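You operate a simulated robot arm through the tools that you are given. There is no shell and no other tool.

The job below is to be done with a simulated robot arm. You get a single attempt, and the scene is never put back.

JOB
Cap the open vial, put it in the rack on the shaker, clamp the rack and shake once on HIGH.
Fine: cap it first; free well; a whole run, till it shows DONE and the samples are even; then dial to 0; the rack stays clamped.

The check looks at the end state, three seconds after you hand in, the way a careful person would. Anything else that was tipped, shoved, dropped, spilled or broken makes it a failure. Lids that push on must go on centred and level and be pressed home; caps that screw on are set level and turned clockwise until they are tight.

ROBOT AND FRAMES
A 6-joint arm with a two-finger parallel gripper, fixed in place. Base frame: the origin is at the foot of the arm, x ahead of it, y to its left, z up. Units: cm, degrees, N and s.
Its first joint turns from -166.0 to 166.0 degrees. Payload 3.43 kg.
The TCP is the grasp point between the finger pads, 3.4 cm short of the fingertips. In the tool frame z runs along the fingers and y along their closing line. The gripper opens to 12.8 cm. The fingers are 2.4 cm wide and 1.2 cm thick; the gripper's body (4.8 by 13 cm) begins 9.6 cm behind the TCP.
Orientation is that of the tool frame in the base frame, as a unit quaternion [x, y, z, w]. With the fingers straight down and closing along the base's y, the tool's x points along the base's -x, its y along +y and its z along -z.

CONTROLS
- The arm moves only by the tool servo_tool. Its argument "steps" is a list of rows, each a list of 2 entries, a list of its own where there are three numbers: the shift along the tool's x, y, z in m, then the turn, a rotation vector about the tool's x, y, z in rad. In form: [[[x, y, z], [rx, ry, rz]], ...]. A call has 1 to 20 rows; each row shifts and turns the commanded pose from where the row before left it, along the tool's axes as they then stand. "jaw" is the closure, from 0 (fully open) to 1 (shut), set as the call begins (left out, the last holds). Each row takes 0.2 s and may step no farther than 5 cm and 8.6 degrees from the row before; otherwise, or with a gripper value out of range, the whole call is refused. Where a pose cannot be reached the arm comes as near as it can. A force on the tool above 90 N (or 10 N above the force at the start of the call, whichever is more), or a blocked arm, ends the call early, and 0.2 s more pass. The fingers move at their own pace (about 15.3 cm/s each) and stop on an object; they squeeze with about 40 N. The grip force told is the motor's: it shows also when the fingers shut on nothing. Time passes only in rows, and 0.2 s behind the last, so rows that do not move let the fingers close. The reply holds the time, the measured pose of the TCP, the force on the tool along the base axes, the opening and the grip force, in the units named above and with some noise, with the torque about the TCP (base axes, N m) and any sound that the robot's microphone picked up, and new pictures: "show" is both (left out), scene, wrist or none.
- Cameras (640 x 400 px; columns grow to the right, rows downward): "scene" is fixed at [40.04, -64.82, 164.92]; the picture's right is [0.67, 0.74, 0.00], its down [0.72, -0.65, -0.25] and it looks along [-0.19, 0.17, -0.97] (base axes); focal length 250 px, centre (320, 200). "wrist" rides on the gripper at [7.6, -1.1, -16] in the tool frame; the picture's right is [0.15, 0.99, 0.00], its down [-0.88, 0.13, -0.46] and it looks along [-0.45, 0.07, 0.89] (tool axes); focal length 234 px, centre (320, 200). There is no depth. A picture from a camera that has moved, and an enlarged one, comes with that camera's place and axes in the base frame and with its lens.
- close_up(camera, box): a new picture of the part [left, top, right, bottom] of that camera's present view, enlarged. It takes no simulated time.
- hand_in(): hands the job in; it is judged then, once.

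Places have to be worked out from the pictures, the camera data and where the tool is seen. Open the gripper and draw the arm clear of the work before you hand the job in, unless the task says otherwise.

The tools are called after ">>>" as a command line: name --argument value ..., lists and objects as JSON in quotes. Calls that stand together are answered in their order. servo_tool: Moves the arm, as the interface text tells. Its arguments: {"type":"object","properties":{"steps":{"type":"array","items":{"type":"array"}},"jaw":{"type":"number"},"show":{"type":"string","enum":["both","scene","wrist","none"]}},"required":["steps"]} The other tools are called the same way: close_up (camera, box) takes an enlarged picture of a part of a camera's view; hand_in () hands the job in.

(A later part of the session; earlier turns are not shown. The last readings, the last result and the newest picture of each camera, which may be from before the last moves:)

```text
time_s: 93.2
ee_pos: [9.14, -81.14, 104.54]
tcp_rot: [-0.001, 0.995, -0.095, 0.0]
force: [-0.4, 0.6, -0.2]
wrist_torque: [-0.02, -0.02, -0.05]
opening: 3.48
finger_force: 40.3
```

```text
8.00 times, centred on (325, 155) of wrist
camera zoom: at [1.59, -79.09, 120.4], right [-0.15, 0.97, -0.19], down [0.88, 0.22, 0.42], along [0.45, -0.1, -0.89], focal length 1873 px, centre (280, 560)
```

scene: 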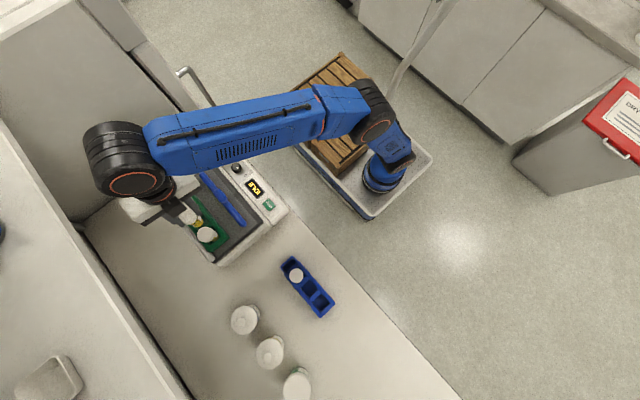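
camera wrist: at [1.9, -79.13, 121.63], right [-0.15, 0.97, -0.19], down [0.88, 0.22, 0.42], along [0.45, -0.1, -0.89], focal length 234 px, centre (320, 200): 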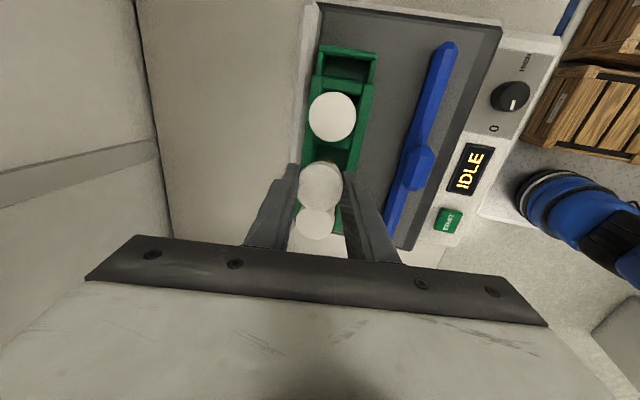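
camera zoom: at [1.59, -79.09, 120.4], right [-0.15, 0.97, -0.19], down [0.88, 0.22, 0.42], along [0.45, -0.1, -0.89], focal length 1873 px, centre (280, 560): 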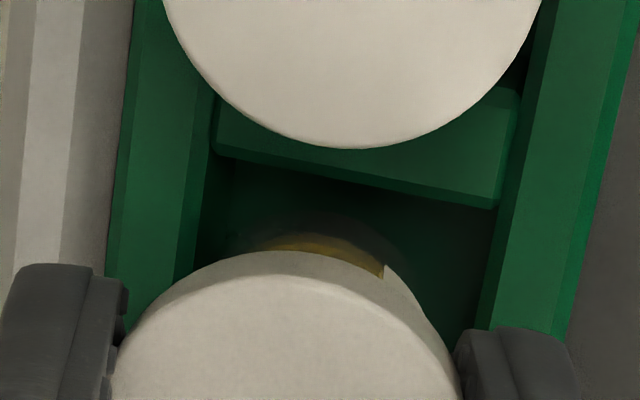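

Gaps to both dividers are about equal (~0.4 cm) and there is no contact force. Continuing down.

>>> servo_tool --steps '[[[0, 0.0004, 0.002], [0, 0, 0]], [[0, 0.0004, 0.002], [0, 0, 0]], [[0, 0, 0], [0, 0, 0]]]' --jaw 1.0 --show "none"

>>> servo_tool --steps '[[[0, 0.0004, 0.002], [0, 0, 0]], [[0, 0.0004, 0.002], [0, 0, 0]], [[0, 0, 0], [0, 0, 0]]]' --jaw 1.0 --show "none"

>>> close_up --camera "scene" --box '[190, 200, 225, 230]'

```text
time_s: 94.0
ee_pos: [9.28, -81.09, 104.18]
tcp_rot: [0.0, 0.995, -0.095, -0.001]
force: [0.5, -0.1, -0.3]
wrist_torque: [0.0, 0.01, 0.01]
opening: 3.44
finger_force: 40.2
```

```text
time_s: 94.8
ee_pos: [9.16, -81.15, 103.62]
tcp_rot: [-0.001, 0.995, -0.095, 0.0]
force: [-0.2, -0.5, -0.4]
wrist_torque: [-0.01, -0.03, 0.0]
opening: 3.47
finger_force: 40.0
```

```text
13.33 times, centred on (208, 215) of scene
camera zoom: at [40.04, -64.82, 164.92], right [0.67, 0.74, 0.0], down [0.72, -0.65, -0.25], along [-0.19, 0.17, -0.97], focal length 3328 px, centre (1820, 0)
```

zoom: 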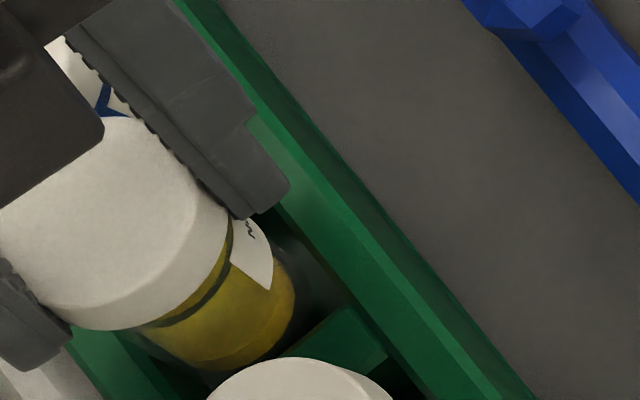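

Still free; the vial is entering the well. Continuing to seat it.

>>> servo_tool --steps '[[[0, 0.0004, 0.002], [0, 0, 0]], [[0, 0.0004, 0.002], [0, 0, 0]], [[0, 0, 0], [0, 0, 0]]]' --jaw 1.0 --show "none"

>>> servo_tool --steps '[[[0, 0.0004, 0.002], [0, 0, 0]], [[0, 0.0004, 0.002], [0, 0, 0]], [[0, 0, 0], [0, 0, 0]]]' --jaw 1.0 --show "wrist"

>>> close_up --camera "scene" --box '[190, 200, 225, 230]'

```text
time_s: 95.6
ee_pos: [9.21, -81.08, 103.33]
tcp_rot: [-0.002, 0.995, -0.096, 0.0]
force: [-0.3, 0.8, 0.2]
wrist_torque: [0.0, 0.03, 0.0]
opening: 3.41
finger_force: 39.7
```

```text
time_s: 96.4
ee_pos: [9.33, -81.04, 102.85]
tcp_rot: [-0.001, 0.995, -0.095, 0.0]
force: [-0.2, -0.2, -0.9]
wrist_torque: [0.01, 0.03, -0.02]
opening: 3.46
finger_force: 39.7
camera wrist: at [1.62, -79.1, 118.77], right [-0.15, 0.97, -0.19], down [0.88, 0.22, 0.42], along [0.45, -0.1, -0.89], focal length 234 px, centre (320, 200)
```

wrist: 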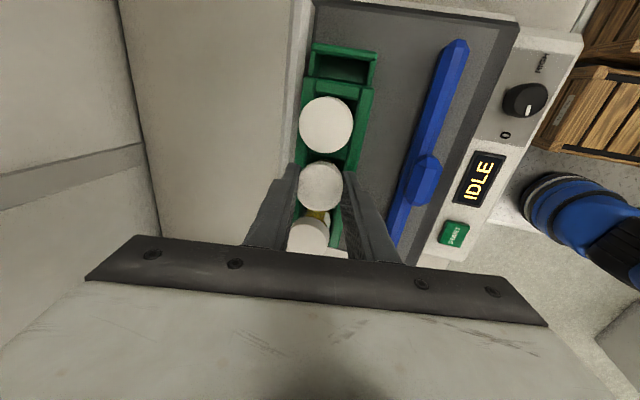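

```text
13.33 times, centred on (208, 215) of scene
camera zoom: at [40.04, -64.82, 164.92], right [0.67, 0.74, 0.0], down [0.72, -0.65, -0.25], along [-0.19, 0.17, -0.97], focal length 3328 px, centre (1820, 0)
```

zoom: 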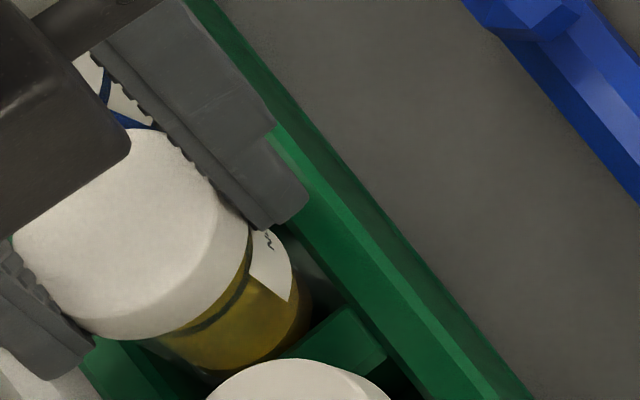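

Vial now well inside its well. Continuing until it seats.

>>> servo_tool --steps '[[[0, 0.0004, 0.002], [0, 0, 0]], [[0, 0.0002, 0.001], [0, 0, 0]], [[0, 0, 0], [0, 0, 0]]]' --jaw 1.0 --show "none"

>>> servo_tool --steps '[[[0, 0.0004, 0.002], [0, 0, 0]], [[0, 0.0002, 0.001], [0, 0, 0]], [[0, 0, 0], [0, 0, 0]]]' --jaw 1.0 --show "none"

>>> close_up --camera "scene" --box '[190, 200, 225, 230]'

```text
time_s: 97.2
ee_pos: [9.16, -81.09, 102.64]
tcp_rot: [0.0, 0.995, -0.096, 0.001]
force: [0.4, 0.1, 7.4]
wrist_torque: [0.0, 0.06, 0.0]
opening: 3.44
finger_force: 40.3
```

```text
time_s: 98.0
ee_pos: [9.18, -80.88, 102.58]
tcp_rot: [-0.001, 0.995, -0.098, -0.002]
force: [0.2, -4.7, 42.1]
wrist_torque: [-0.31, 0.2, 0.02]
opening: 3.44
finger_force: 40.3
```

```text
13.33 times, centred on (208, 215) of scene
camera zoom: at [40.04, -64.82, 164.92], right [0.67, 0.74, 0.0], down [0.72, -0.65, -0.25], along [-0.19, 0.17, -0.97], focal length 3328 px, centre (1820, 0)
```

zoom: 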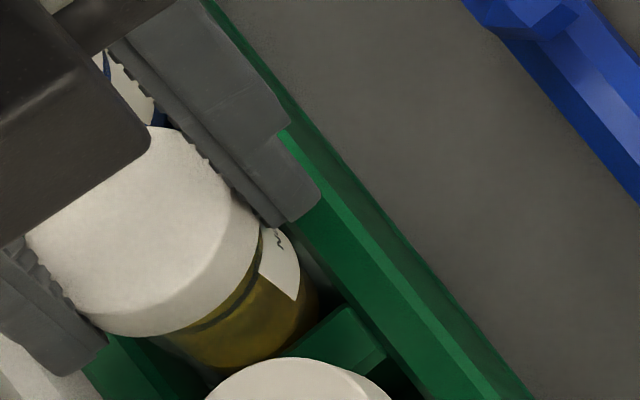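

Seated firmly on the well floor. Relieving the load, then opening and retreating along the tool axis.

>>> servo_tool --steps '[[[0, -0.0006, -0.003], [0, 0, 0]], [[0, 0, 0], [0, 0, 0]]]' --jaw 1.0 --show "none"

>>> servo_tool --steps '[[[0, 0, 0], [0, 0, 0]], [[0, 0, 0], [0, 0, 0]]]' --jaw 0.65 --show "wrist"

>>> close_up --camera "scene" --box '[180, 190, 235, 235]'

>>> close_up --camera "wrist" --box '[260, 100, 380, 240]'

```text
time_s: 98.6
ee_pos: [9.14, -81.07, 102.68]
tcp_rot: [-0.001, 0.995, -0.095, 0.0]
force: [-0.3, 0.1, 21.2]
wrist_torque: [-0.07, 0.08, -0.02]
opening: 3.43
finger_force: 40.0
```

```text
time_s: 99.2
ee_pos: [9.17, -81.07, 102.51]
tcp_rot: [-0.001, 0.996, -0.095, 0.0]
force: [1.0, 1.3, -0.1]
wrist_torque: [0.0, 0.01, -0.02]
opening: 4.47
finger_force: 0.0
camera wrist: at [1.58, -79.12, 118.41], right [-0.15, 0.97, -0.19], down [0.88, 0.22, 0.42], along [0.45, -0.1, -0.89], focal length 234 px, centre (320, 200)
```

wrist: 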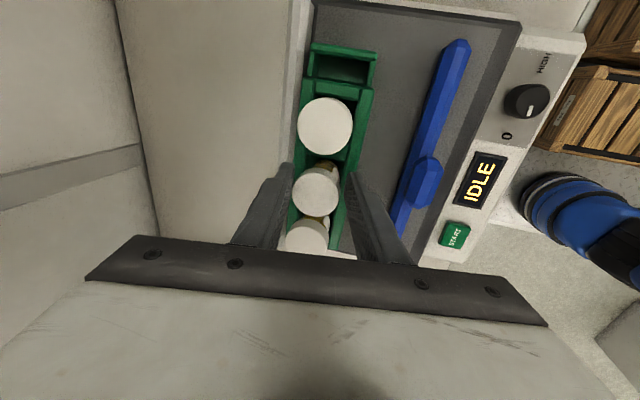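

```text
8.89 times, centred on (208, 212) of scene
camera zoom: at [40.04, -64.82, 164.92], right [0.67, 0.74, 0.0], down [0.72, -0.65, -0.25], along [-0.19, 0.17, -0.97], focal length 2218 px, centre (1320, 89)
```

zoom: 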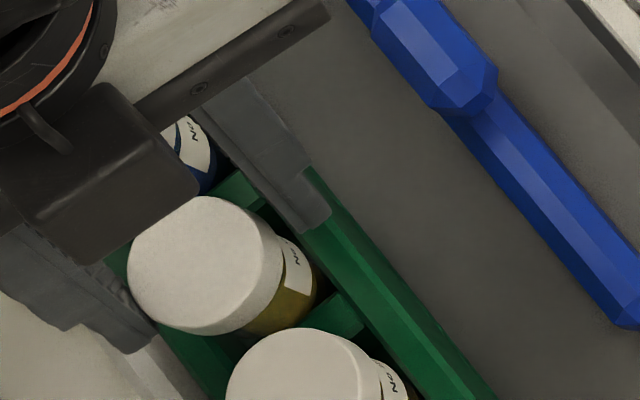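

```text
2.86 times, centred on (320, 170) of wrist
camera zoom: at [1.58, -79.12, 118.41], right [-0.15, 0.97, -0.19], down [0.88, 0.22, 0.42], along [0.45, -0.1, -0.89], focal length 669 px, centre (320, 286)
```

zoom: 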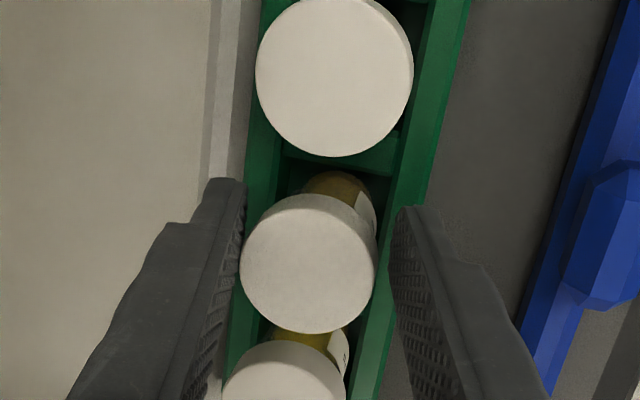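

Vial stands upright in the middle well. Centering the open fingers 2 mm toward −y, then retreating along the tool axis and levelling the tool.

>>> servo_tool --steps '[[[0, -0.002, 0], [0, 0, 0]], [[0, 0, -0.015], [0, 0, 0]], [[0, 0, -0.02], [0, 0, 0]], [[0, 0.02, -0.01], [0, 0, 0]], [[0, 0.03, 0], [-0.06, 0, 0]], [[0, 0.03, 0], [-0.06, 0, 0]], [[0, 0.02, 0], [-0.07, 0, 0]], [[0, 0, 0], [0, 0, 0]]]' --jaw 0.65

>>> close_up --camera "scene" --box '[150, 140, 310, 280]'

>>> close_up --camera "wrist" --box '[160, 20, 400, 200]'

```text
time_s: 101.0
ee_pos: [9.18, -70.64, 105.62]
tcp_rot: [0.0, 1.0, 0.0, 0.001]
force: [0.0, 0.5, 0.8]
wrist_torque: [0.0, 0.01, -0.02]
opening: 4.5
finger_force: 0.1
camera wrist: at [1.58, -71.64, 121.57], right [-0.15, 0.99, 0.0], down [0.88, 0.13, 0.46], along [0.45, 0.07, -0.89], focal length 234 px, centre (320, 200)
```

scene: 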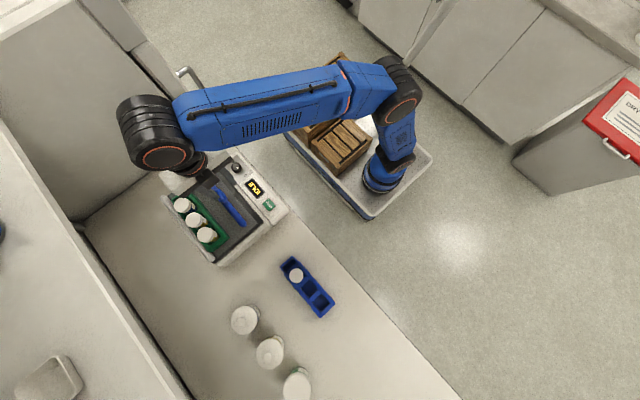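
wrist: 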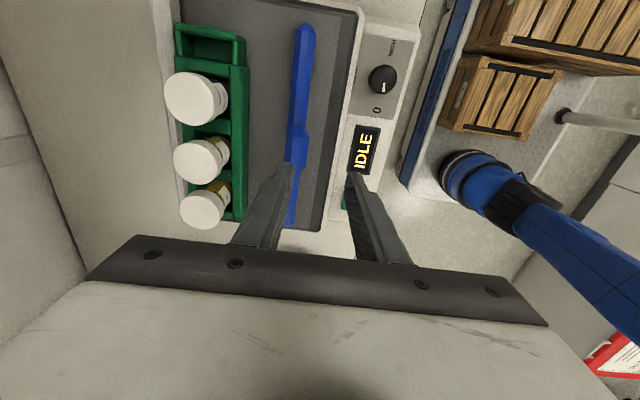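

```text
2.86 times, centred on (230, 210) of scene
camera zoom: at [40.04, -64.82, 164.92], right [0.67, 0.74, 0.0], down [0.72, -0.65, -0.25], along [-0.19, 0.17, -0.97], focal length 713 px, centre (577, 171)
```

zoom: 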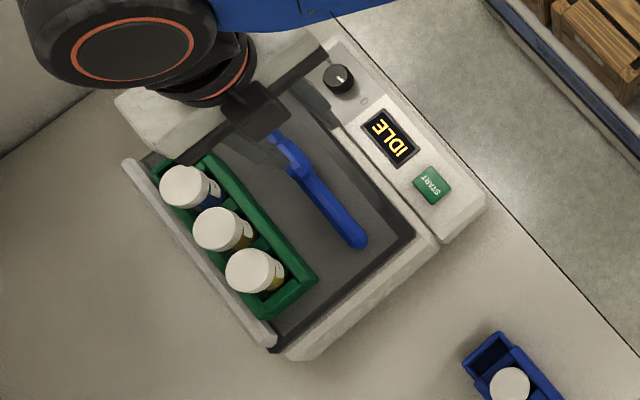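

```text
2.22 times, centred on (280, 110) of wrist
camera zoom: at [1.58, -71.64, 121.57], right [-0.15, 0.99, 0.0], down [0.88, 0.13, 0.46], along [0.45, 0.07, -0.89], focal length 520 px, centre (409, 400)
```

zoom: 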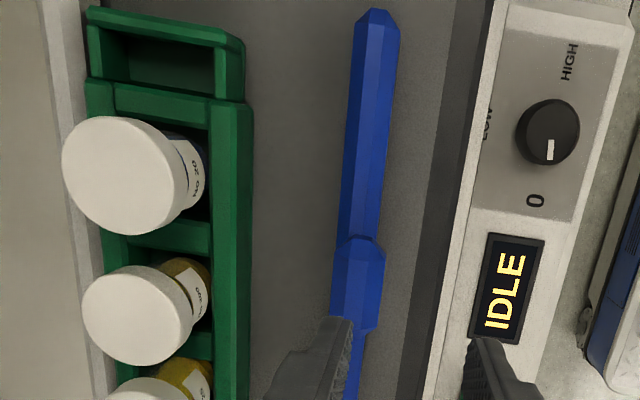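

All three vials stand in the rack. Clamp handle top is near (7.9,-73,99). I'll close the fingers, go behind (+y of) the handle and lower to push it toward the rack.

>>> servo_tool --steps '[[[0.0128, 0.013, 0], [0, 0, 0]], [[0, 0.005, 0.01], [0, 0, 0]], [[0, 0, 0.03], [0, 0, 0]], [[0, 0, 0.015], [0, 0, 0]], [[0, 0, 0], [0, 0, 0]]]' --jaw 1.0

>>> close_up --camera "wrist" --box '[240, 60, 400, 220]'

>>> close_up --camera "scene" --box '[190, 150, 280, 230]'

```text
time_s: 102.2
ee_pos: [7.97, -68.82, 100.04]
tcp_rot: [0.0, 1.0, -0.001, 0.0]
force: [0.0, 0.4, -0.4]
wrist_torque: [-0.01, 0.0, 0.03]
opening: 0.0
finger_force: 32.8
camera wrist: at [0.35, -69.84, 116.0], right [-0.15, 0.99, 0.0], down [0.88, 0.13, 0.46], along [0.45, 0.07, -0.89], focal length 234 px, centre (320, 200)
```

scene: 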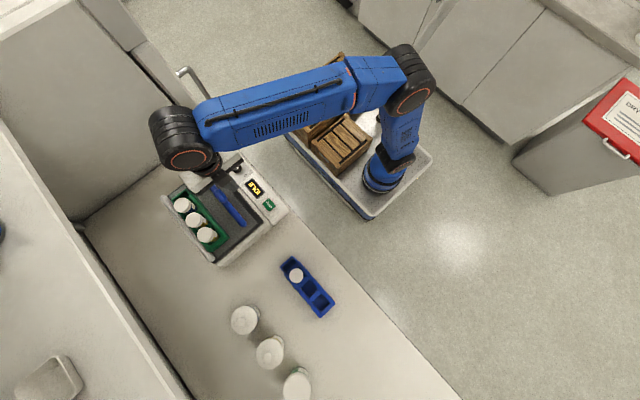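
wrist: 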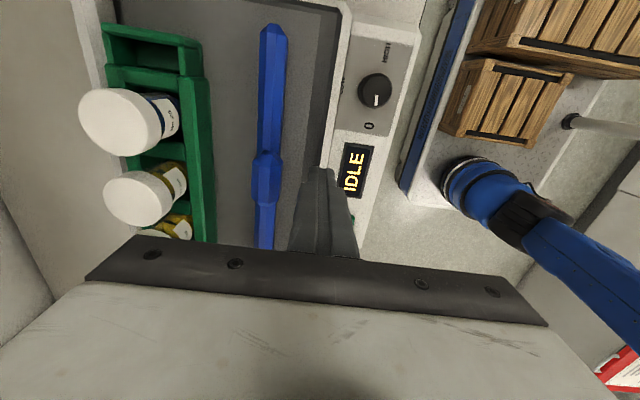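

```text
2.50 times, centred on (320, 140) of wrist
camera zoom: at [0.35, -69.84, 116.0], right [-0.15, 0.99, 0.0], down [0.88, 0.13, 0.46], along [0.45, 0.07, -0.89], focal length 585 px, centre (320, 350)
```

zoom: 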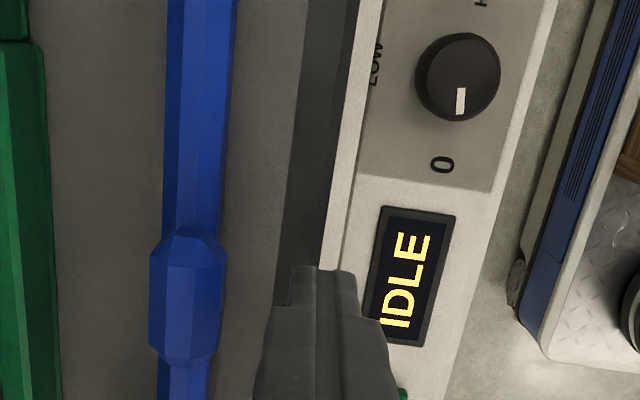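

```text
5.00 times, centred on (235, 190) of scene
camera zoom: at [40.04, -64.82, 164.92], right [0.67, 0.74, 0.0], down [0.72, -0.65, -0.25], along [-0.19, 0.17, -0.97], focal length 1248 px, centre (745, 250)
```

zoom: 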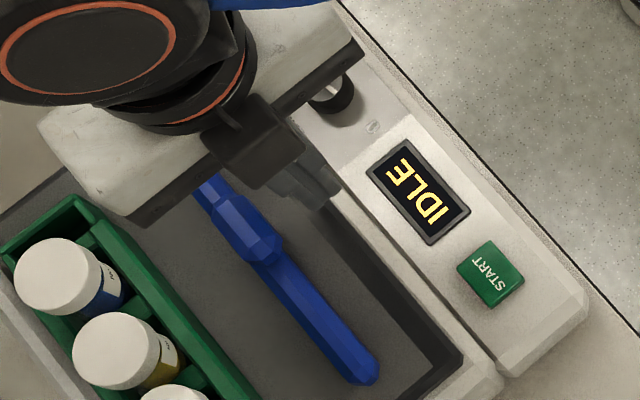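

Fingers are behind the bar with ~2 cm gap. Moving toward the bar, lowering a bit more (tips ≈ z 95.4), then pushing −y in small steps.

>>> servo_tool --steps '[[[0, -0.012, 0.006], [0, 0, 0]], [[0, 0, 0.006], [0, 0, 0]], [[0, -0.01, 0], [0, 0, 0]], [[0, -0.01, 0], [0, 0, 0]], [[0, 0, 0], [0, 0, 0]]]' --jaw 1.0

>>> close_up --camera "wrist" --box '[200, 60, 360, 220]'

```text
time_s: 103.4
ee_pos: [8.01, -72.08, 98.93]
tcp_rot: [-0.001, 1.0, -0.001, 0.0]
force: [-0.2, 1.8, 0.8]
wrist_torque: [0.02, 0.03, 0.0]
opening: 0.0
finger_force: 32.9
camera wrist: at [0.35, -73.06, 114.81], right [-0.15, 0.99, 0.0], down [0.88, 0.13, 0.46], along [0.45, 0.07, -0.89], focal length 234 px, centre (320, 200)
```

scene: 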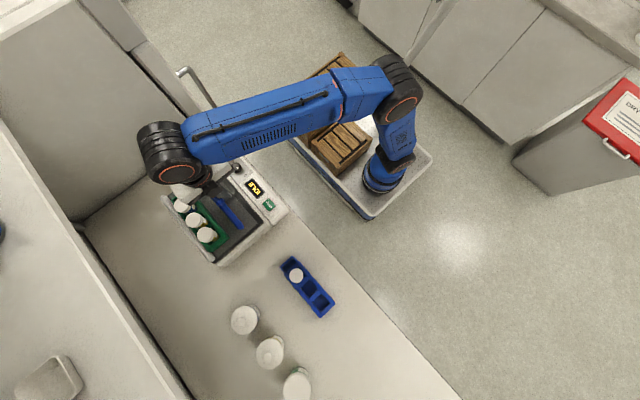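
wrist: 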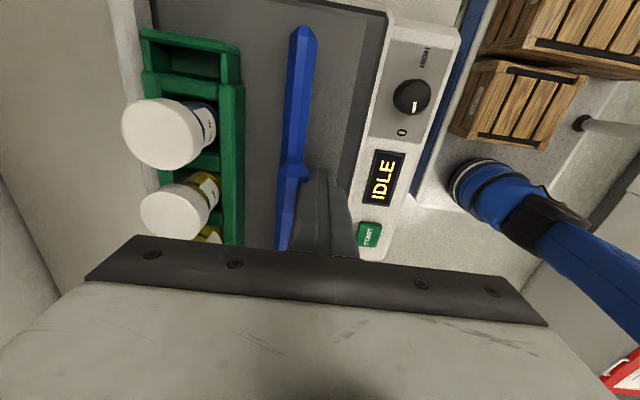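

```text
2.50 times, centred on (280, 140) of wrist
camera zoom: at [0.35, -73.06, 114.81], right [-0.15, 0.99, 0.0], down [0.88, 0.13, 0.46], along [0.45, 0.07, -0.89], focal length 585 px, centre (420, 350)
```

zoom: 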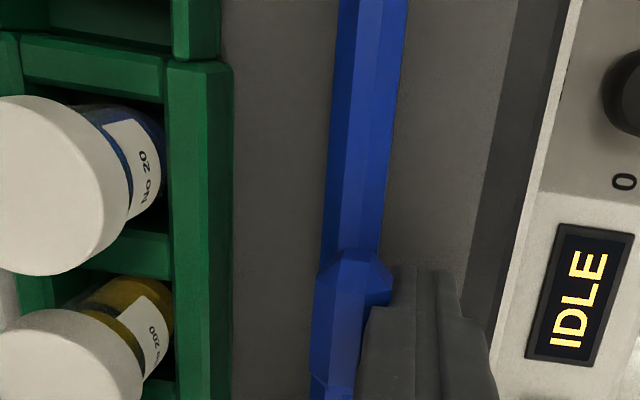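

Fingertips are in contact with the handle. Pushing it toward the rack 2 cm, monitoring force.

>>> servo_tool --steps '[[[0, -0.006, 0], [0, 0, 0]], [[0, -0.007, 0], [0, 0, 0]], [[0, -0.007, 0], [0, 0, 0]], [[0, 0, 0], [0, 0, 0]]]' --jaw 1.0

>>> close_up --camera "wrist" --box '[200, 60, 360, 220]'

>>> close_up --camera "scene" --box '[150, 140, 310, 280]'

```text
time_s: 104.4
ee_pos: [7.85, -74.06, 98.84]
tcp_rot: [-0.001, 1.0, -0.001, 0.0]
force: [0.6, 0.4, 0.8]
wrist_torque: [0.02, -0.02, 0.01]
opening: 0.0
finger_force: 32.7
camera wrist: at [0.31, -75.08, 114.81], right [-0.15, 0.99, 0.0], down [0.88, 0.13, 0.46], along [0.45, 0.07, -0.89], focal length 234 px, centre (320, 200)
```

scene: 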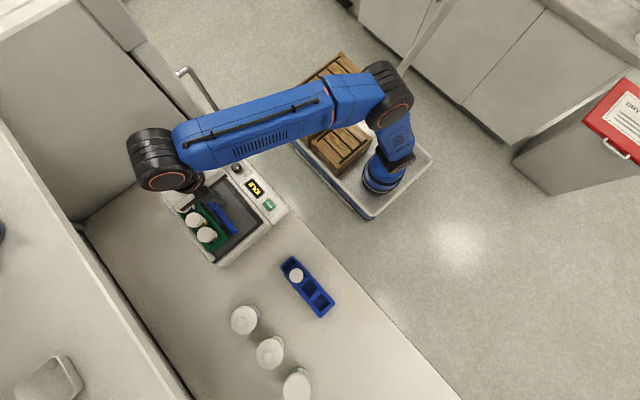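
wrist: 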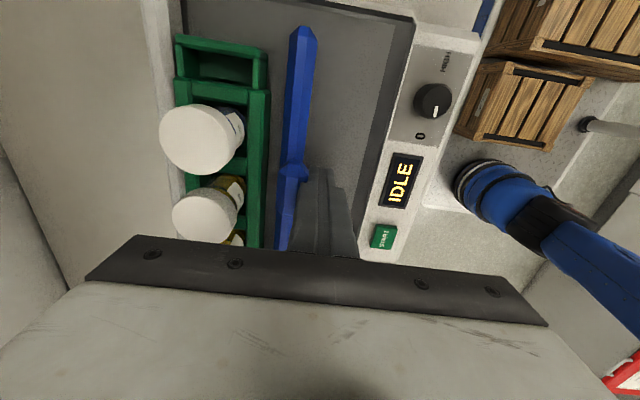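

```text
2.50 times, centred on (280, 140) of wrist
camera zoom: at [0.31, -75.08, 114.81], right [-0.15, 0.99, 0.0], down [0.88, 0.13, 0.46], along [0.45, 0.07, -0.89], focal length 585 px, centre (420, 350)
```

zoom: 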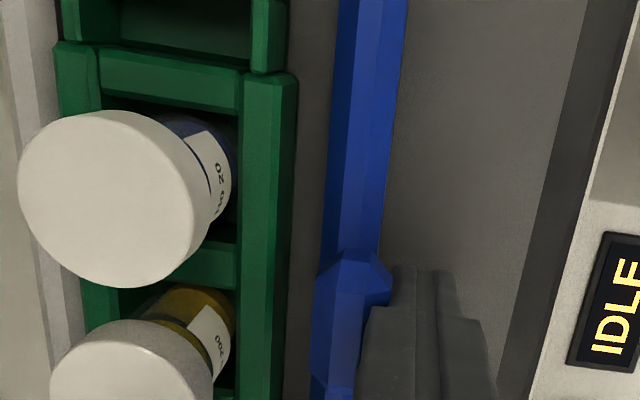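

```text
2.86 times, centred on (230, 210) of scene
camera zoom: at [40.04, -64.82, 164.92], right [0.67, 0.74, 0.0], down [0.72, -0.65, -0.25], along [-0.19, 0.17, -0.97], focal length 713 px, centre (577, 171)
```

zoom: 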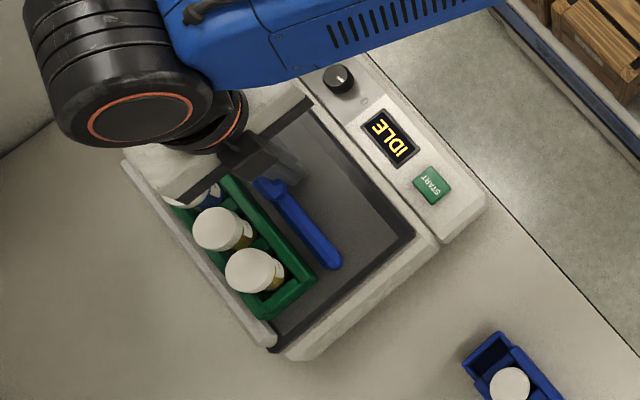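

Bar slides parallel with little resistance; ~1.2 cm gap left. Continuing.

>>> servo_tool --steps '[[[0, -0.004, 0], [0, 0, 0]], [[0, -0.004, 0], [0, 0, 0]], [[0, 0, 0], [0, 0, 0]]]' --jaw 1.0 --show "none"

>>> servo_tool --steps '[[[0, -0.002, 0], [0, 0, 0]], [[0, -0.002, 0], [0, 0, 0]], [[0, 0, 0], [0, 0, 0]]]' --jaw 1.0 --show "wrist"

>>> close_up --camera "wrist" --box '[200, 60, 360, 220]'

>>> close_up --camera "scene" --box '[150, 140, 310, 280]'

```text
time_s: 105.2
ee_pos: [7.94, -74.71, 98.93]
tcp_rot: [-0.001, 1.0, -0.002, 0.0]
force: [-0.5, 0.9, 0.1]
wrist_torque: [-0.01, 0.01, 0.02]
opening: 0.0
finger_force: 32.6
```

```text
time_s: 106.0
ee_pos: [7.89, -75.19, 98.84]
tcp_rot: [-0.001, 1.0, -0.002, 0.0]
force: [-0.6, 0.3, 1.2]
wrist_torque: [0.05, 0.04, 0.0]
opening: 0.02
finger_force: 32.9
camera wrist: at [0.34, -76.25, 114.8], right [-0.15, 0.99, 0.0], down [0.88, 0.13, 0.46], along [0.45, 0.07, -0.89], focal length 234 px, centre (320, 200)
```

wrist: 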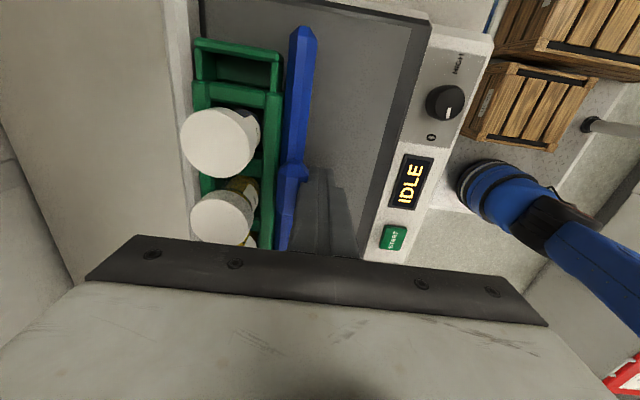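

```text
2.50 times, centred on (280, 140) of wrist
camera zoom: at [0.34, -76.25, 114.8], right [-0.15, 0.99, 0.0], down [0.88, 0.13, 0.46], along [0.45, 0.07, -0.89], focal length 585 px, centre (420, 350)
```

zoom: 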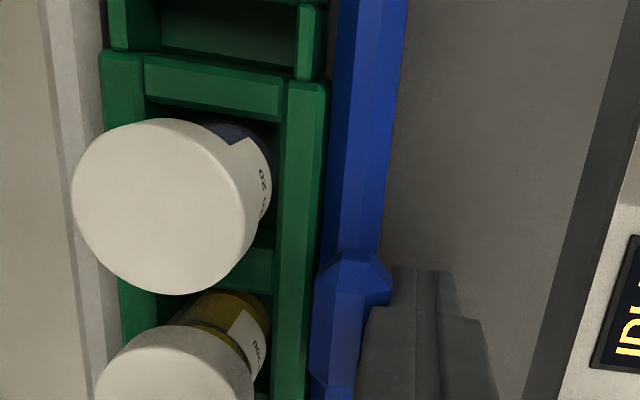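

```text
2.86 times, centred on (230, 210) of scene
camera zoom: at [40.04, -64.82, 164.92], right [0.67, 0.74, 0.0], down [0.72, -0.65, -0.25], along [-0.19, 0.17, -0.97], focal length 713 px, centre (577, 171)
```

zoom: 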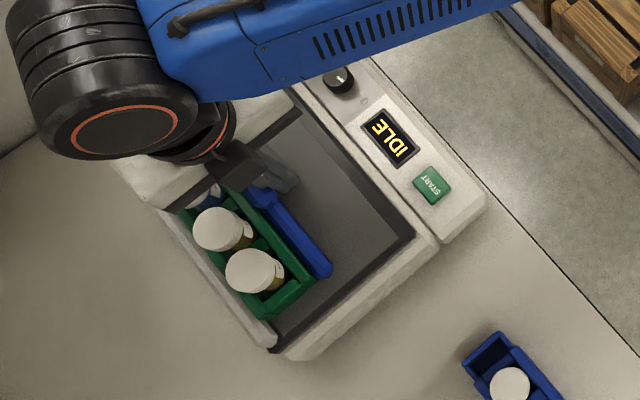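

Bar nearly touches the rack wall. Continuing in 1–2 mm steps until it loads or clicks.

>>> servo_tool --steps '[[[0, -0.002, 0], [0, 0, 0]], [[0, -0.001, 0], [0, 0, 0]], [[0, 0, 0], [0, 0, 0]]]' --jaw 1.0 --show "none"

>>> servo_tool --steps '[[[0, -0.0015, 0], [0, 0, 0]], [[0, -0.0015, 0], [0, 0, 0]], [[0, 0, 0], [0, 0, 0]]]' --jaw 1.0 --show "wrist"

>>> close_up --camera "wrist" --box '[200, 60, 360, 220]'

```text
time_s: 106.8
ee_pos: [7.97, -75.52, 98.87]
tcp_rot: [-0.001, 1.0, -0.001, 0.0]
force: [-0.1, 3.3, -1.5]
wrist_torque: [0.05, -0.04, -0.05]
opening: 0.02
finger_force: 32.8
```

```text
time_s: 107.6
ee_pos: [7.85, -75.59, 98.88]
tcp_rot: [-0.001, 1.0, 0.0, 0.0]
force: [0.5, 56.3, -18.0]
wrist_torque: [0.38, -0.02, -0.02]
opening: 0.01
finger_force: 33.3
camera wrist: at [0.27, -76.63, 114.87], right [-0.15, 0.99, 0.0], down [0.88, 0.13, 0.46], along [0.45, 0.07, -0.89], focal length 234 px, centre (320, 200)
```

wrist: 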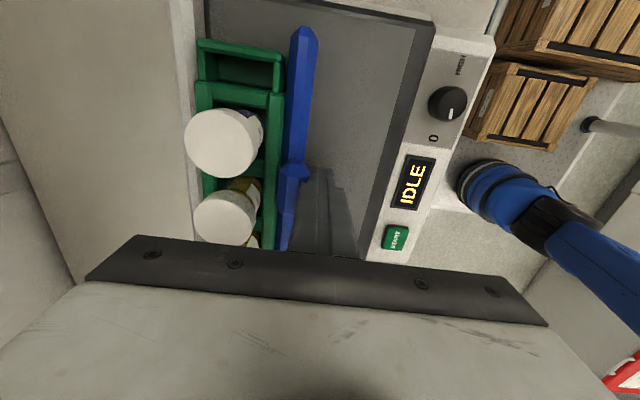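

```text
2.50 times, centred on (280, 140) of wrist
camera zoom: at [0.27, -76.63, 114.87], right [-0.15, 0.99, 0.0], down [0.88, 0.13, 0.46], along [0.45, 0.07, -0.89], focal length 585 px, centre (420, 350)
```

zoom: 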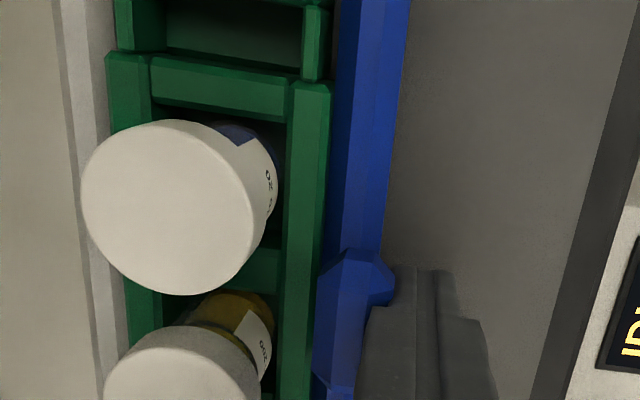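

56 N reached: the bar is hard against the rack and the rack against the fence. Backing off +y and up, then checking that the bar stays put.

>>> servo_tool --steps '[[[0, 0.003, 0], [0, 0, 0]], [[0, 0.02, 0], [0, 0, 0]], [[0, 0.02, -0.01], [0, 0, 0]], [[0, 0.01, -0.04], [0, 0, 0]], [[0, 0, -0.03], [0, 0, 0]], [[0, 0, 0], [0, 0, 0]]]' --jaw 1.0

>>> close_up --camera "wrist" --box '[150, 20, 330, 230]'

>>> close_up --camera "wrist" --box '[300, 0, 460, 200]'

>>> close_up --camera "scene" --box '[150, 140, 310, 280]'

```text
time_s: 109.0
ee_pos: [7.91, -70.44, 106.89]
tcp_rot: [-0.001, 1.0, -0.002, 0.0]
force: [0.1, -0.1, -0.3]
wrist_torque: [0.0, 0.02, 0.0]
opening: 0.0
finger_force: 33.2
camera wrist: at [0.27, -71.54, 122.83], right [-0.15, 0.99, 0.0], down [0.88, 0.13, 0.46], along [0.45, 0.07, -0.89], focal length 234 px, centre (320, 200)
```

scene: 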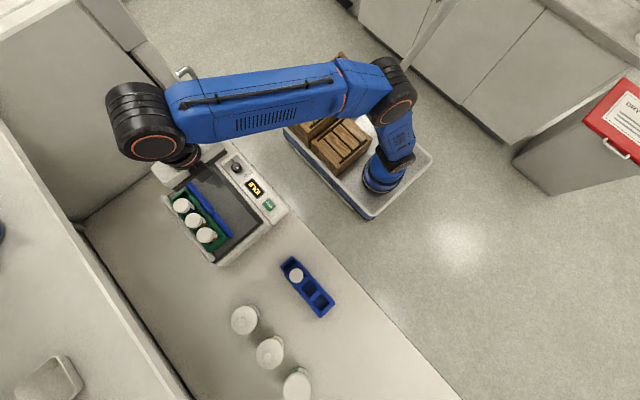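
wrist: 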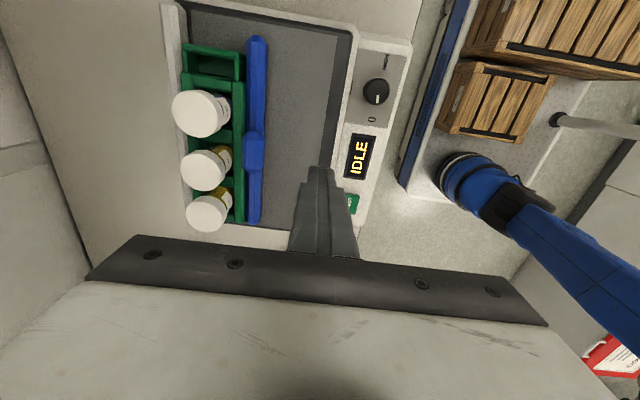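

```text
1.90 times, centred on (240, 125) of wrist
camera zoom: at [0.27, -71.54, 122.83], right [-0.15, 0.99, 0.0], down [0.88, 0.13, 0.46], along [0.45, 0.07, -0.89], focal length 446 px, centre (472, 343)
```

zoom: 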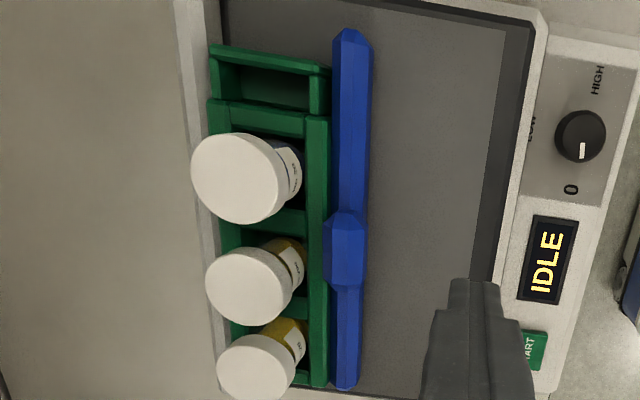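

```text
2.00 times, centred on (380, 100) of wrist
camera zoom: at [0.27, -71.54, 122.83], right [-0.15, 0.99, 0.0], down [0.88, 0.13, 0.46], along [0.45, 0.07, -0.89], focal length 468 px, centre (200, 400)
```

zoom: 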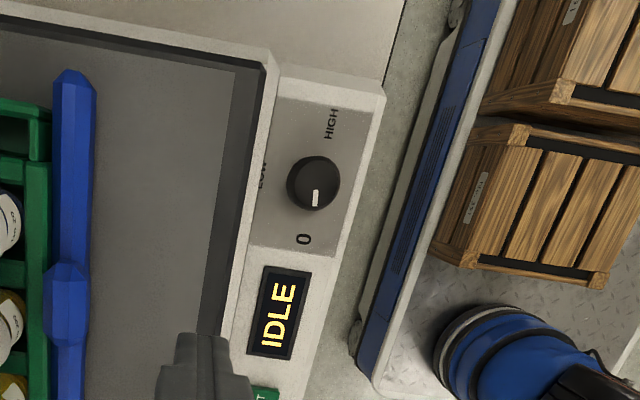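

```text
2.86 times, centred on (230, 210) of scene
camera zoom: at [40.04, -64.82, 164.92], right [0.67, 0.74, 0.0], down [0.72, -0.65, -0.25], along [-0.19, 0.17, -0.97], focal length 713 px, centre (577, 171)
```

zoom: 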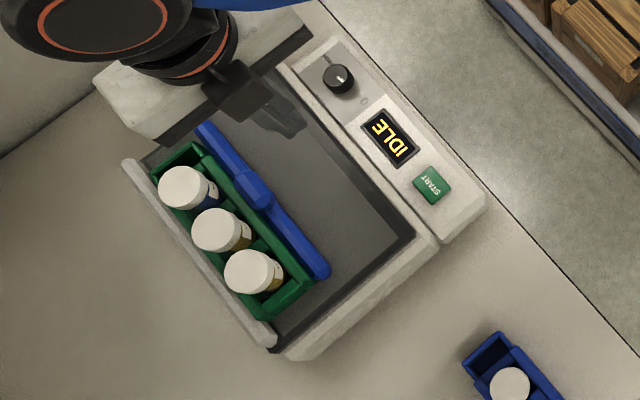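

The bar stays pressed against the rack. The dial: 0 at +x, LOW at −y, HIGH at −x (180° clockwise from 0), knob near (0.8,-64.4). Moving so the camera sits directly over the knob for accurate measurement.

>>> servo_tool --steps '[[[0, 0.035, 0.01], [0, 0, 0]], [[-0.005, 0.035, 0.03], [0, 0, 0]], [[0, 0, 0], [0, 0, 0]]]' --jaw 1.0 --show "wrist"

>>> close_up --camera "wrist" --box '[250, 20, 390, 170]'

>>> close_up --camera "scene" --box '[215, 140, 285, 220]'

```text
time_s: 109.8
ee_pos: [8.46, -63.35, 102.88]
tcp_rot: [-0.001, 1.0, -0.001, 0.0]
force: [-0.2, 0.2, -0.6]
wrist_torque: [0.04, 0.01, 0.0]
opening: 0.0
finger_force: 33.0
camera wrist: at [0.82, -64.46, 118.93], right [-0.15, 0.99, 0.0], down [0.88, 0.13, 0.46], along [0.45, 0.07, -0.89], focal length 234 px, centre (320, 200)
```

wrist: 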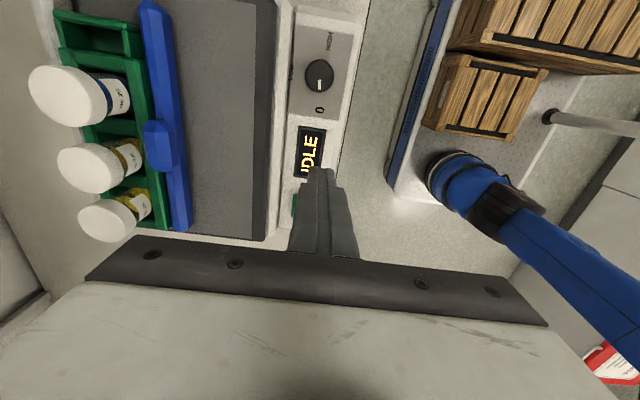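

```text
2.67 times, centred on (320, 95) of wrist
camera zoom: at [0.82, -64.46, 118.93], right [-0.15, 0.99, 0.0], down [0.88, 0.13, 0.46], along [0.45, 0.07, -0.89], focal length 624 px, centre (320, 480)
```

zoom: 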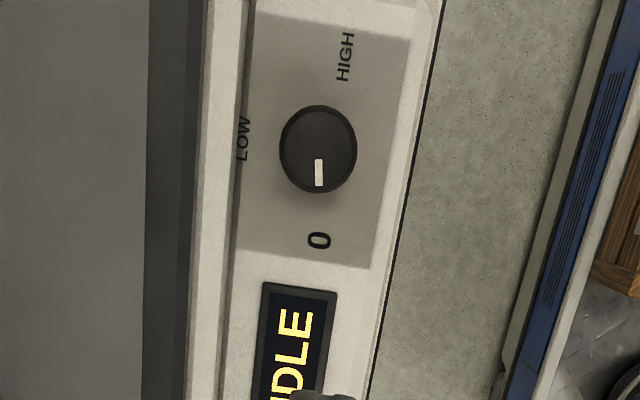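

```text
5.00 times, centred on (250, 180) of scene
camera zoom: at [40.04, -64.82, 164.92], right [0.67, 0.74, 0.0], down [0.72, -0.65, -0.25], along [-0.19, 0.17, -0.97], focal length 1248 px, centre (670, 300)
```

zoom: 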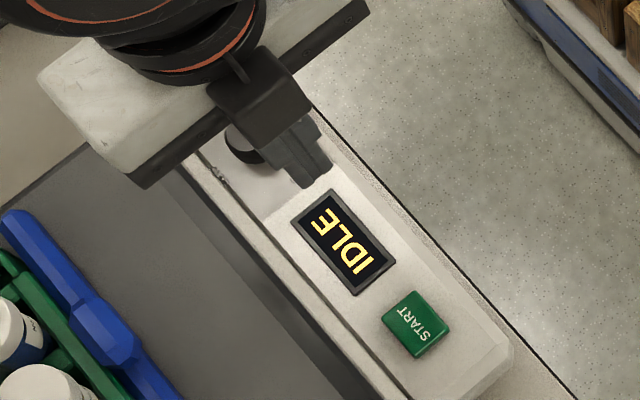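

Knob centre measured at (0.65,-64.6), diameter ≈2.9 cm. I'll go over it, yaw to base +55° (so the fingers clear the raised edge and 180° clockwise is available), with a 3.7 cm opening.

>>> servo_tool --steps '[[[0.039, -0.006, 0], [0, 0, 0]], [[0.0391, -0.0065, 0], [0, 0, 0]], [[0, 0, 0], [0, 0, -0.137]], [[0, 0, 0], [0, 0, -0.137]], [[0, 0, 0], [0, 0, -0.137]], [[0, 0, 0], [0, 0, -0.137]], [[0, 0, 0], [0, 0, -0.137]], [[0, 0, 0], [0, 0, -0.137]], [[0, 0, 0], [0, 0, -0.137]], [[0, 0, 0.03], [0, 0, 0]], [[0, 0, 0], [0, 0, 0]]]' --jaw 0.71

>>> close_up --camera "wrist" --box '[240, 90, 400, 230]'

```text
time_s: 112.2
ee_pos: [0.57, -64.79, 99.85]
tcp_rot: [-0.463, 0.886, -0.001, -0.001]
force: [0.1, -0.3, -0.3]
wrist_torque: [-0.01, 0.0, 0.01]
opening: 3.72
finger_force: 0.1
camera wrist: at [-2.9, -71.5, 115.82], right [-0.9, 0.45, 0.0], down [0.4, 0.8, 0.45], along [0.2, 0.41, -0.89], focal length 234 px, centre (320, 200)
```

scene: 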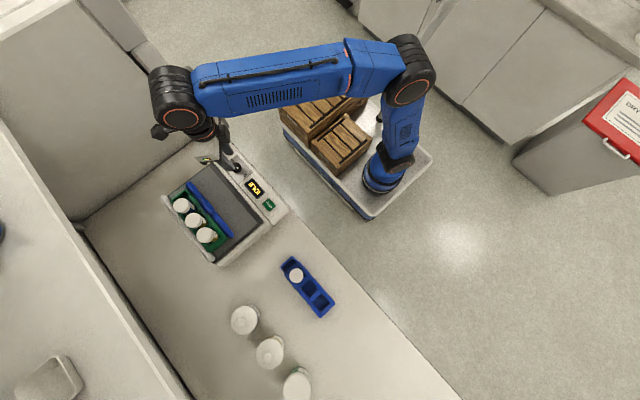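
wrist: 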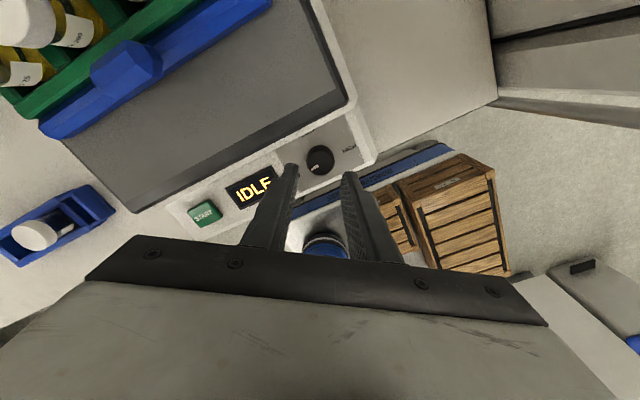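

```text
2.86 times, centred on (320, 160) of wrist
camera zoom: at [-2.9, -71.5, 115.82], right [-0.9, 0.45, 0.0], down [0.4, 0.8, 0.45], along [0.2, 0.41, -0.89], focal length 669 px, centre (320, 314)
```

zoom: 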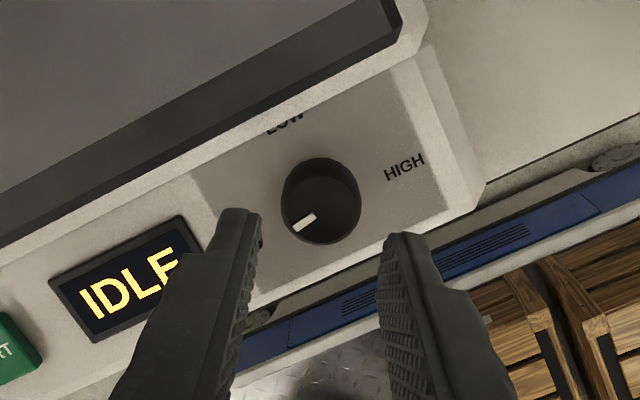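

Knob is centred between the fingers. Lowering to z≈95 in steps and checking.

>>> servo_tool --steps '[[[0, 0, 0.02], [0, 0, 0]], [[0, 0, 0.015], [0, 0, 0]], [[0, 0, 0.01], [0, 0, 0]], [[0, 0, 0], [0, 0, 0]]]' --jaw 0.71 --show "wrist"

>>> close_up --camera "wrist" --box '[260, 110, 380, 210]'

```text
time_s: 113.2
ee_pos: [0.57, -64.68, 95.45]
tcp_rot: [-0.463, 0.886, 0.0, 0.0]
force: [0.0, 1.1, 0.2]
wrist_torque: [-0.04, -0.01, 0.02]
opening: 3.72
finger_force: 0.1
camera wrist: at [-2.84, -71.52, 111.35], right [-0.89, 0.45, 0.0], down [0.4, 0.8, 0.45], along [0.2, 0.41, -0.89], focal length 234 px, centre (320, 200)
```

wrist: 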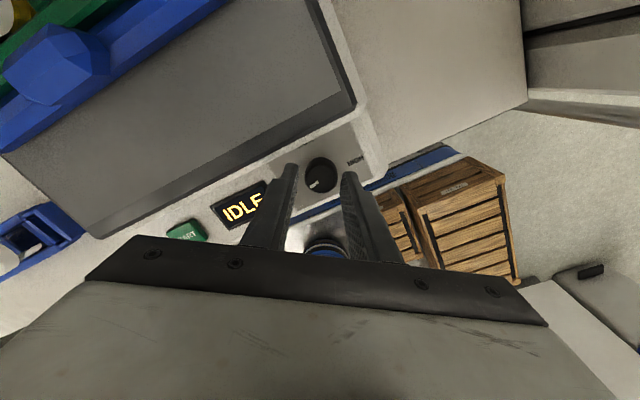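

```text
4.00 times, centred on (320, 160) of wrist
camera zoom: at [-2.84, -71.52, 111.35], right [-0.89, 0.45, 0.0], down [0.4, 0.8, 0.45], along [0.2, 0.41, -0.89], focal length 937 px, centre (320, 360)
```

zoom: 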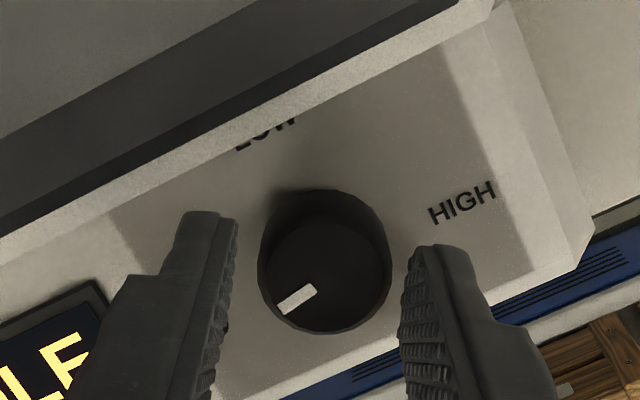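

Good centring. Lowering 0.9 cm more and closing on the knob.

>>> servo_tool --steps '[[[0, 0, 0.005], [0, 0, 0]], [[0, 0, 0.004], [0, 0, 0]], [[0, 0, 0], [0, 0, 0]]]' --jaw 0.71 --show "none"

>>> servo_tool --steps '[[[0, 0, 0], [0, 0, 0]], [[0, 0, 0], [0, 0, 0]], [[0, 0, 0], [0, 0, 0]]]' --jaw 1.0 --show "wrist"

>>> close_up --camera "wrist" --box '[260, 110, 380, 210]'

```text
time_s: 114.0
ee_pos: [0.55, -64.79, 94.47]
tcp_rot: [-0.463, 0.886, -0.001, -0.001]
force: [0.1, 0.2, 0.1]
wrist_torque: [-0.03, 0.02, 0.0]
opening: 3.7
finger_force: 0.0
```

```text
time_s: 114.8
ee_pos: [0.43, -64.54, 94.49]
tcp_rot: [-0.462, 0.887, 0.0, 0.001]
force: [-10.6, 12.3, -6.0]
wrist_torque: [0.19, 0.53, 0.01]
opening: 2.93
finger_force: 45.2
camera wrist: at [-2.92, -71.46, 110.42], right [-0.89, 0.45, 0.0], down [0.4, 0.8, 0.46], along [0.2, 0.41, -0.89], focal length 234 px, centre (320, 200)
```

wrist: 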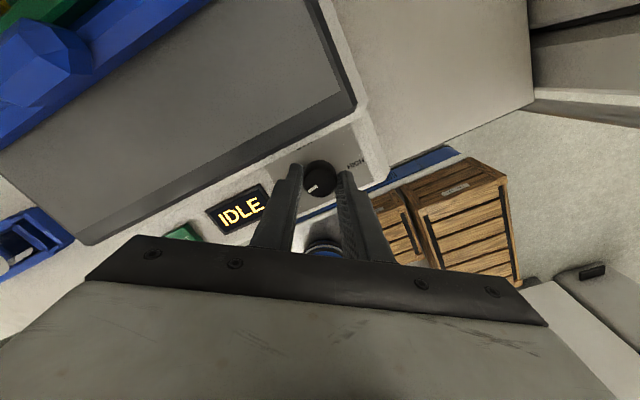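

```text
4.00 times, centred on (320, 160) of wrist
camera zoom: at [-2.92, -71.46, 110.42], right [-0.89, 0.45, 0.0], down [0.4, 0.8, 0.46], along [0.2, 0.41, -0.89], focal length 937 px, centre (320, 360)
```

zoom: 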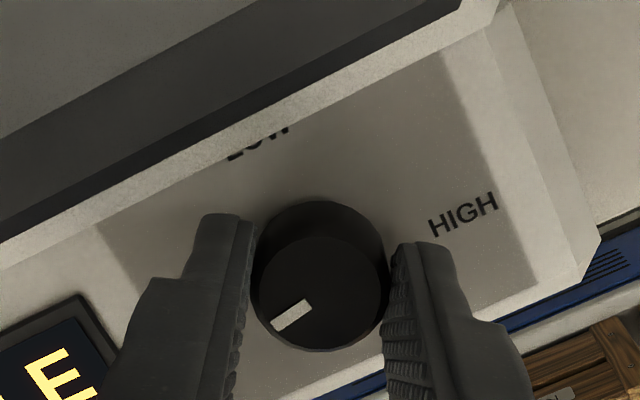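

Knob gripped; small side load shows it is ~2 mm off in tool y, so I correct that, then turn clockwise the first 90°.

>>> servo_tool --steps '[[[-0.001, 0.0018, 0], [0, 0, 0]], [[0, 0, 0], [0, 0, 0]]]' --jaw 1.0 --show "none"

>>> servo_tool --steps '[[[0, 0, 0], [0, 0, 0.1428]], [[0, 0, 0], [0, 0, 0.1428]], [[0, 0, 0], [0, 0, 0.1428]], [[0, 0, 0], [0, 0, 0.1428]], [[0, 0, 0], [0, 0, 0.1428]], [[0, 0, 0], [0, 0, 0.1428]], [[0, 0, 0], [0, 0, 0.1428]], [[0, 0, 0], [0, 0, 0.1428]], [[0, 0, 0], [0, 0, 0.1428]], [[0, 0, 0], [0, 0, 0.1428]], [[0, 0, 0], [0, 0, 0.1428]], [[0, 0, 0], [0, 0, 0]]]' --jaw 1.0 --show "wrist"

>>> close_up --camera "wrist" --box '[250, 100, 390, 220]'

```text
time_s: 115.4
ee_pos: [0.5, -64.72, 94.45]
tcp_rot: [-0.463, 0.886, -0.002, -0.001]
force: [-5.1, -8.2, -2.6]
wrist_torque: [-0.04, -0.15, 0.03]
opening: 2.91
finger_force: 44.7
```

```text
time_s: 118.0
ee_pos: [0.5, -64.63, 94.49]
tcp_rot: [0.3, 0.954, -0.001, -0.001]
force: [5.7, -47.8, 18.4]
wrist_torque: [-1.4, -0.22, 0.03]
opening: 2.93
finger_force: 44.8
camera wrist: at [-6.38, -61.14, 110.41], right [0.45, 0.89, 0.0], down [0.8, -0.4, 0.46], along [0.41, -0.21, -0.89], focal length 234 px, centre (320, 200)
```

wrist: 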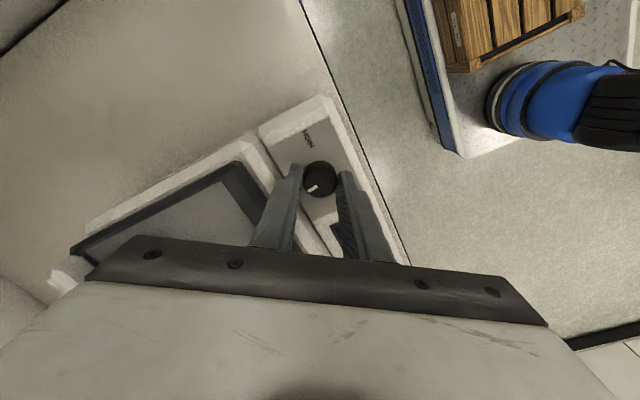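

```text
3.33 times, centred on (320, 160) of wrist
camera zoom: at [-6.38, -61.14, 110.41], right [0.45, 0.89, 0.0], down [0.8, -0.4, 0.46], along [0.41, -0.21, -0.89], focal length 781 px, centre (320, 333)
```

zoom: 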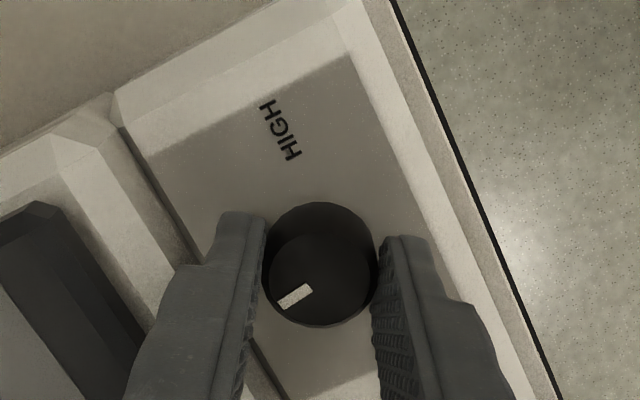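

The knob turned with the gripper (pointer fixed in the gripper frame), now at LOW. A −y side load shows the axis is ~3 mm off; I correct it before the second 90°.

>>> servo_tool --steps '[[[0, -0.002, 0], [0, 0, 0]], [[0, -0.0015, 0], [0, 0, 0]], [[0, 0, 0], [0, 0, 0]]]' --jaw 1.0 --show "none"

```text
time_s: 118.8
ee_pos: [0.59, -64.7, 94.52]
tcp_rot: [0.299, 0.954, 0.002, 0.0]
force: [39.3, 7.7, 5.9]
wrist_torque: [-0.12, -1.49, 0.0]
opening: 2.92
finger_force: 44.9
```

Over-corrected slightly; adjusting +1.5 mm in tool y and −1.8 mm in tool x to null the side load.

>>> servo_tool --steps '[[[-0.0018, 0.0015, 0], [0, 0, 0]], [[0, 0, 0], [0, 0, 0]]]' --jaw 1.0 --show "none"

```text
time_s: 119.4
ee_pos: [0.51, -64.7, 94.49]
tcp_rot: [0.3, 0.954, 0.001, -0.001]
force: [20.0, 18.5, -4.8]
wrist_torque: [0.31, -0.41, 0.02]
opening: 2.91
finger_force: 45.4
```

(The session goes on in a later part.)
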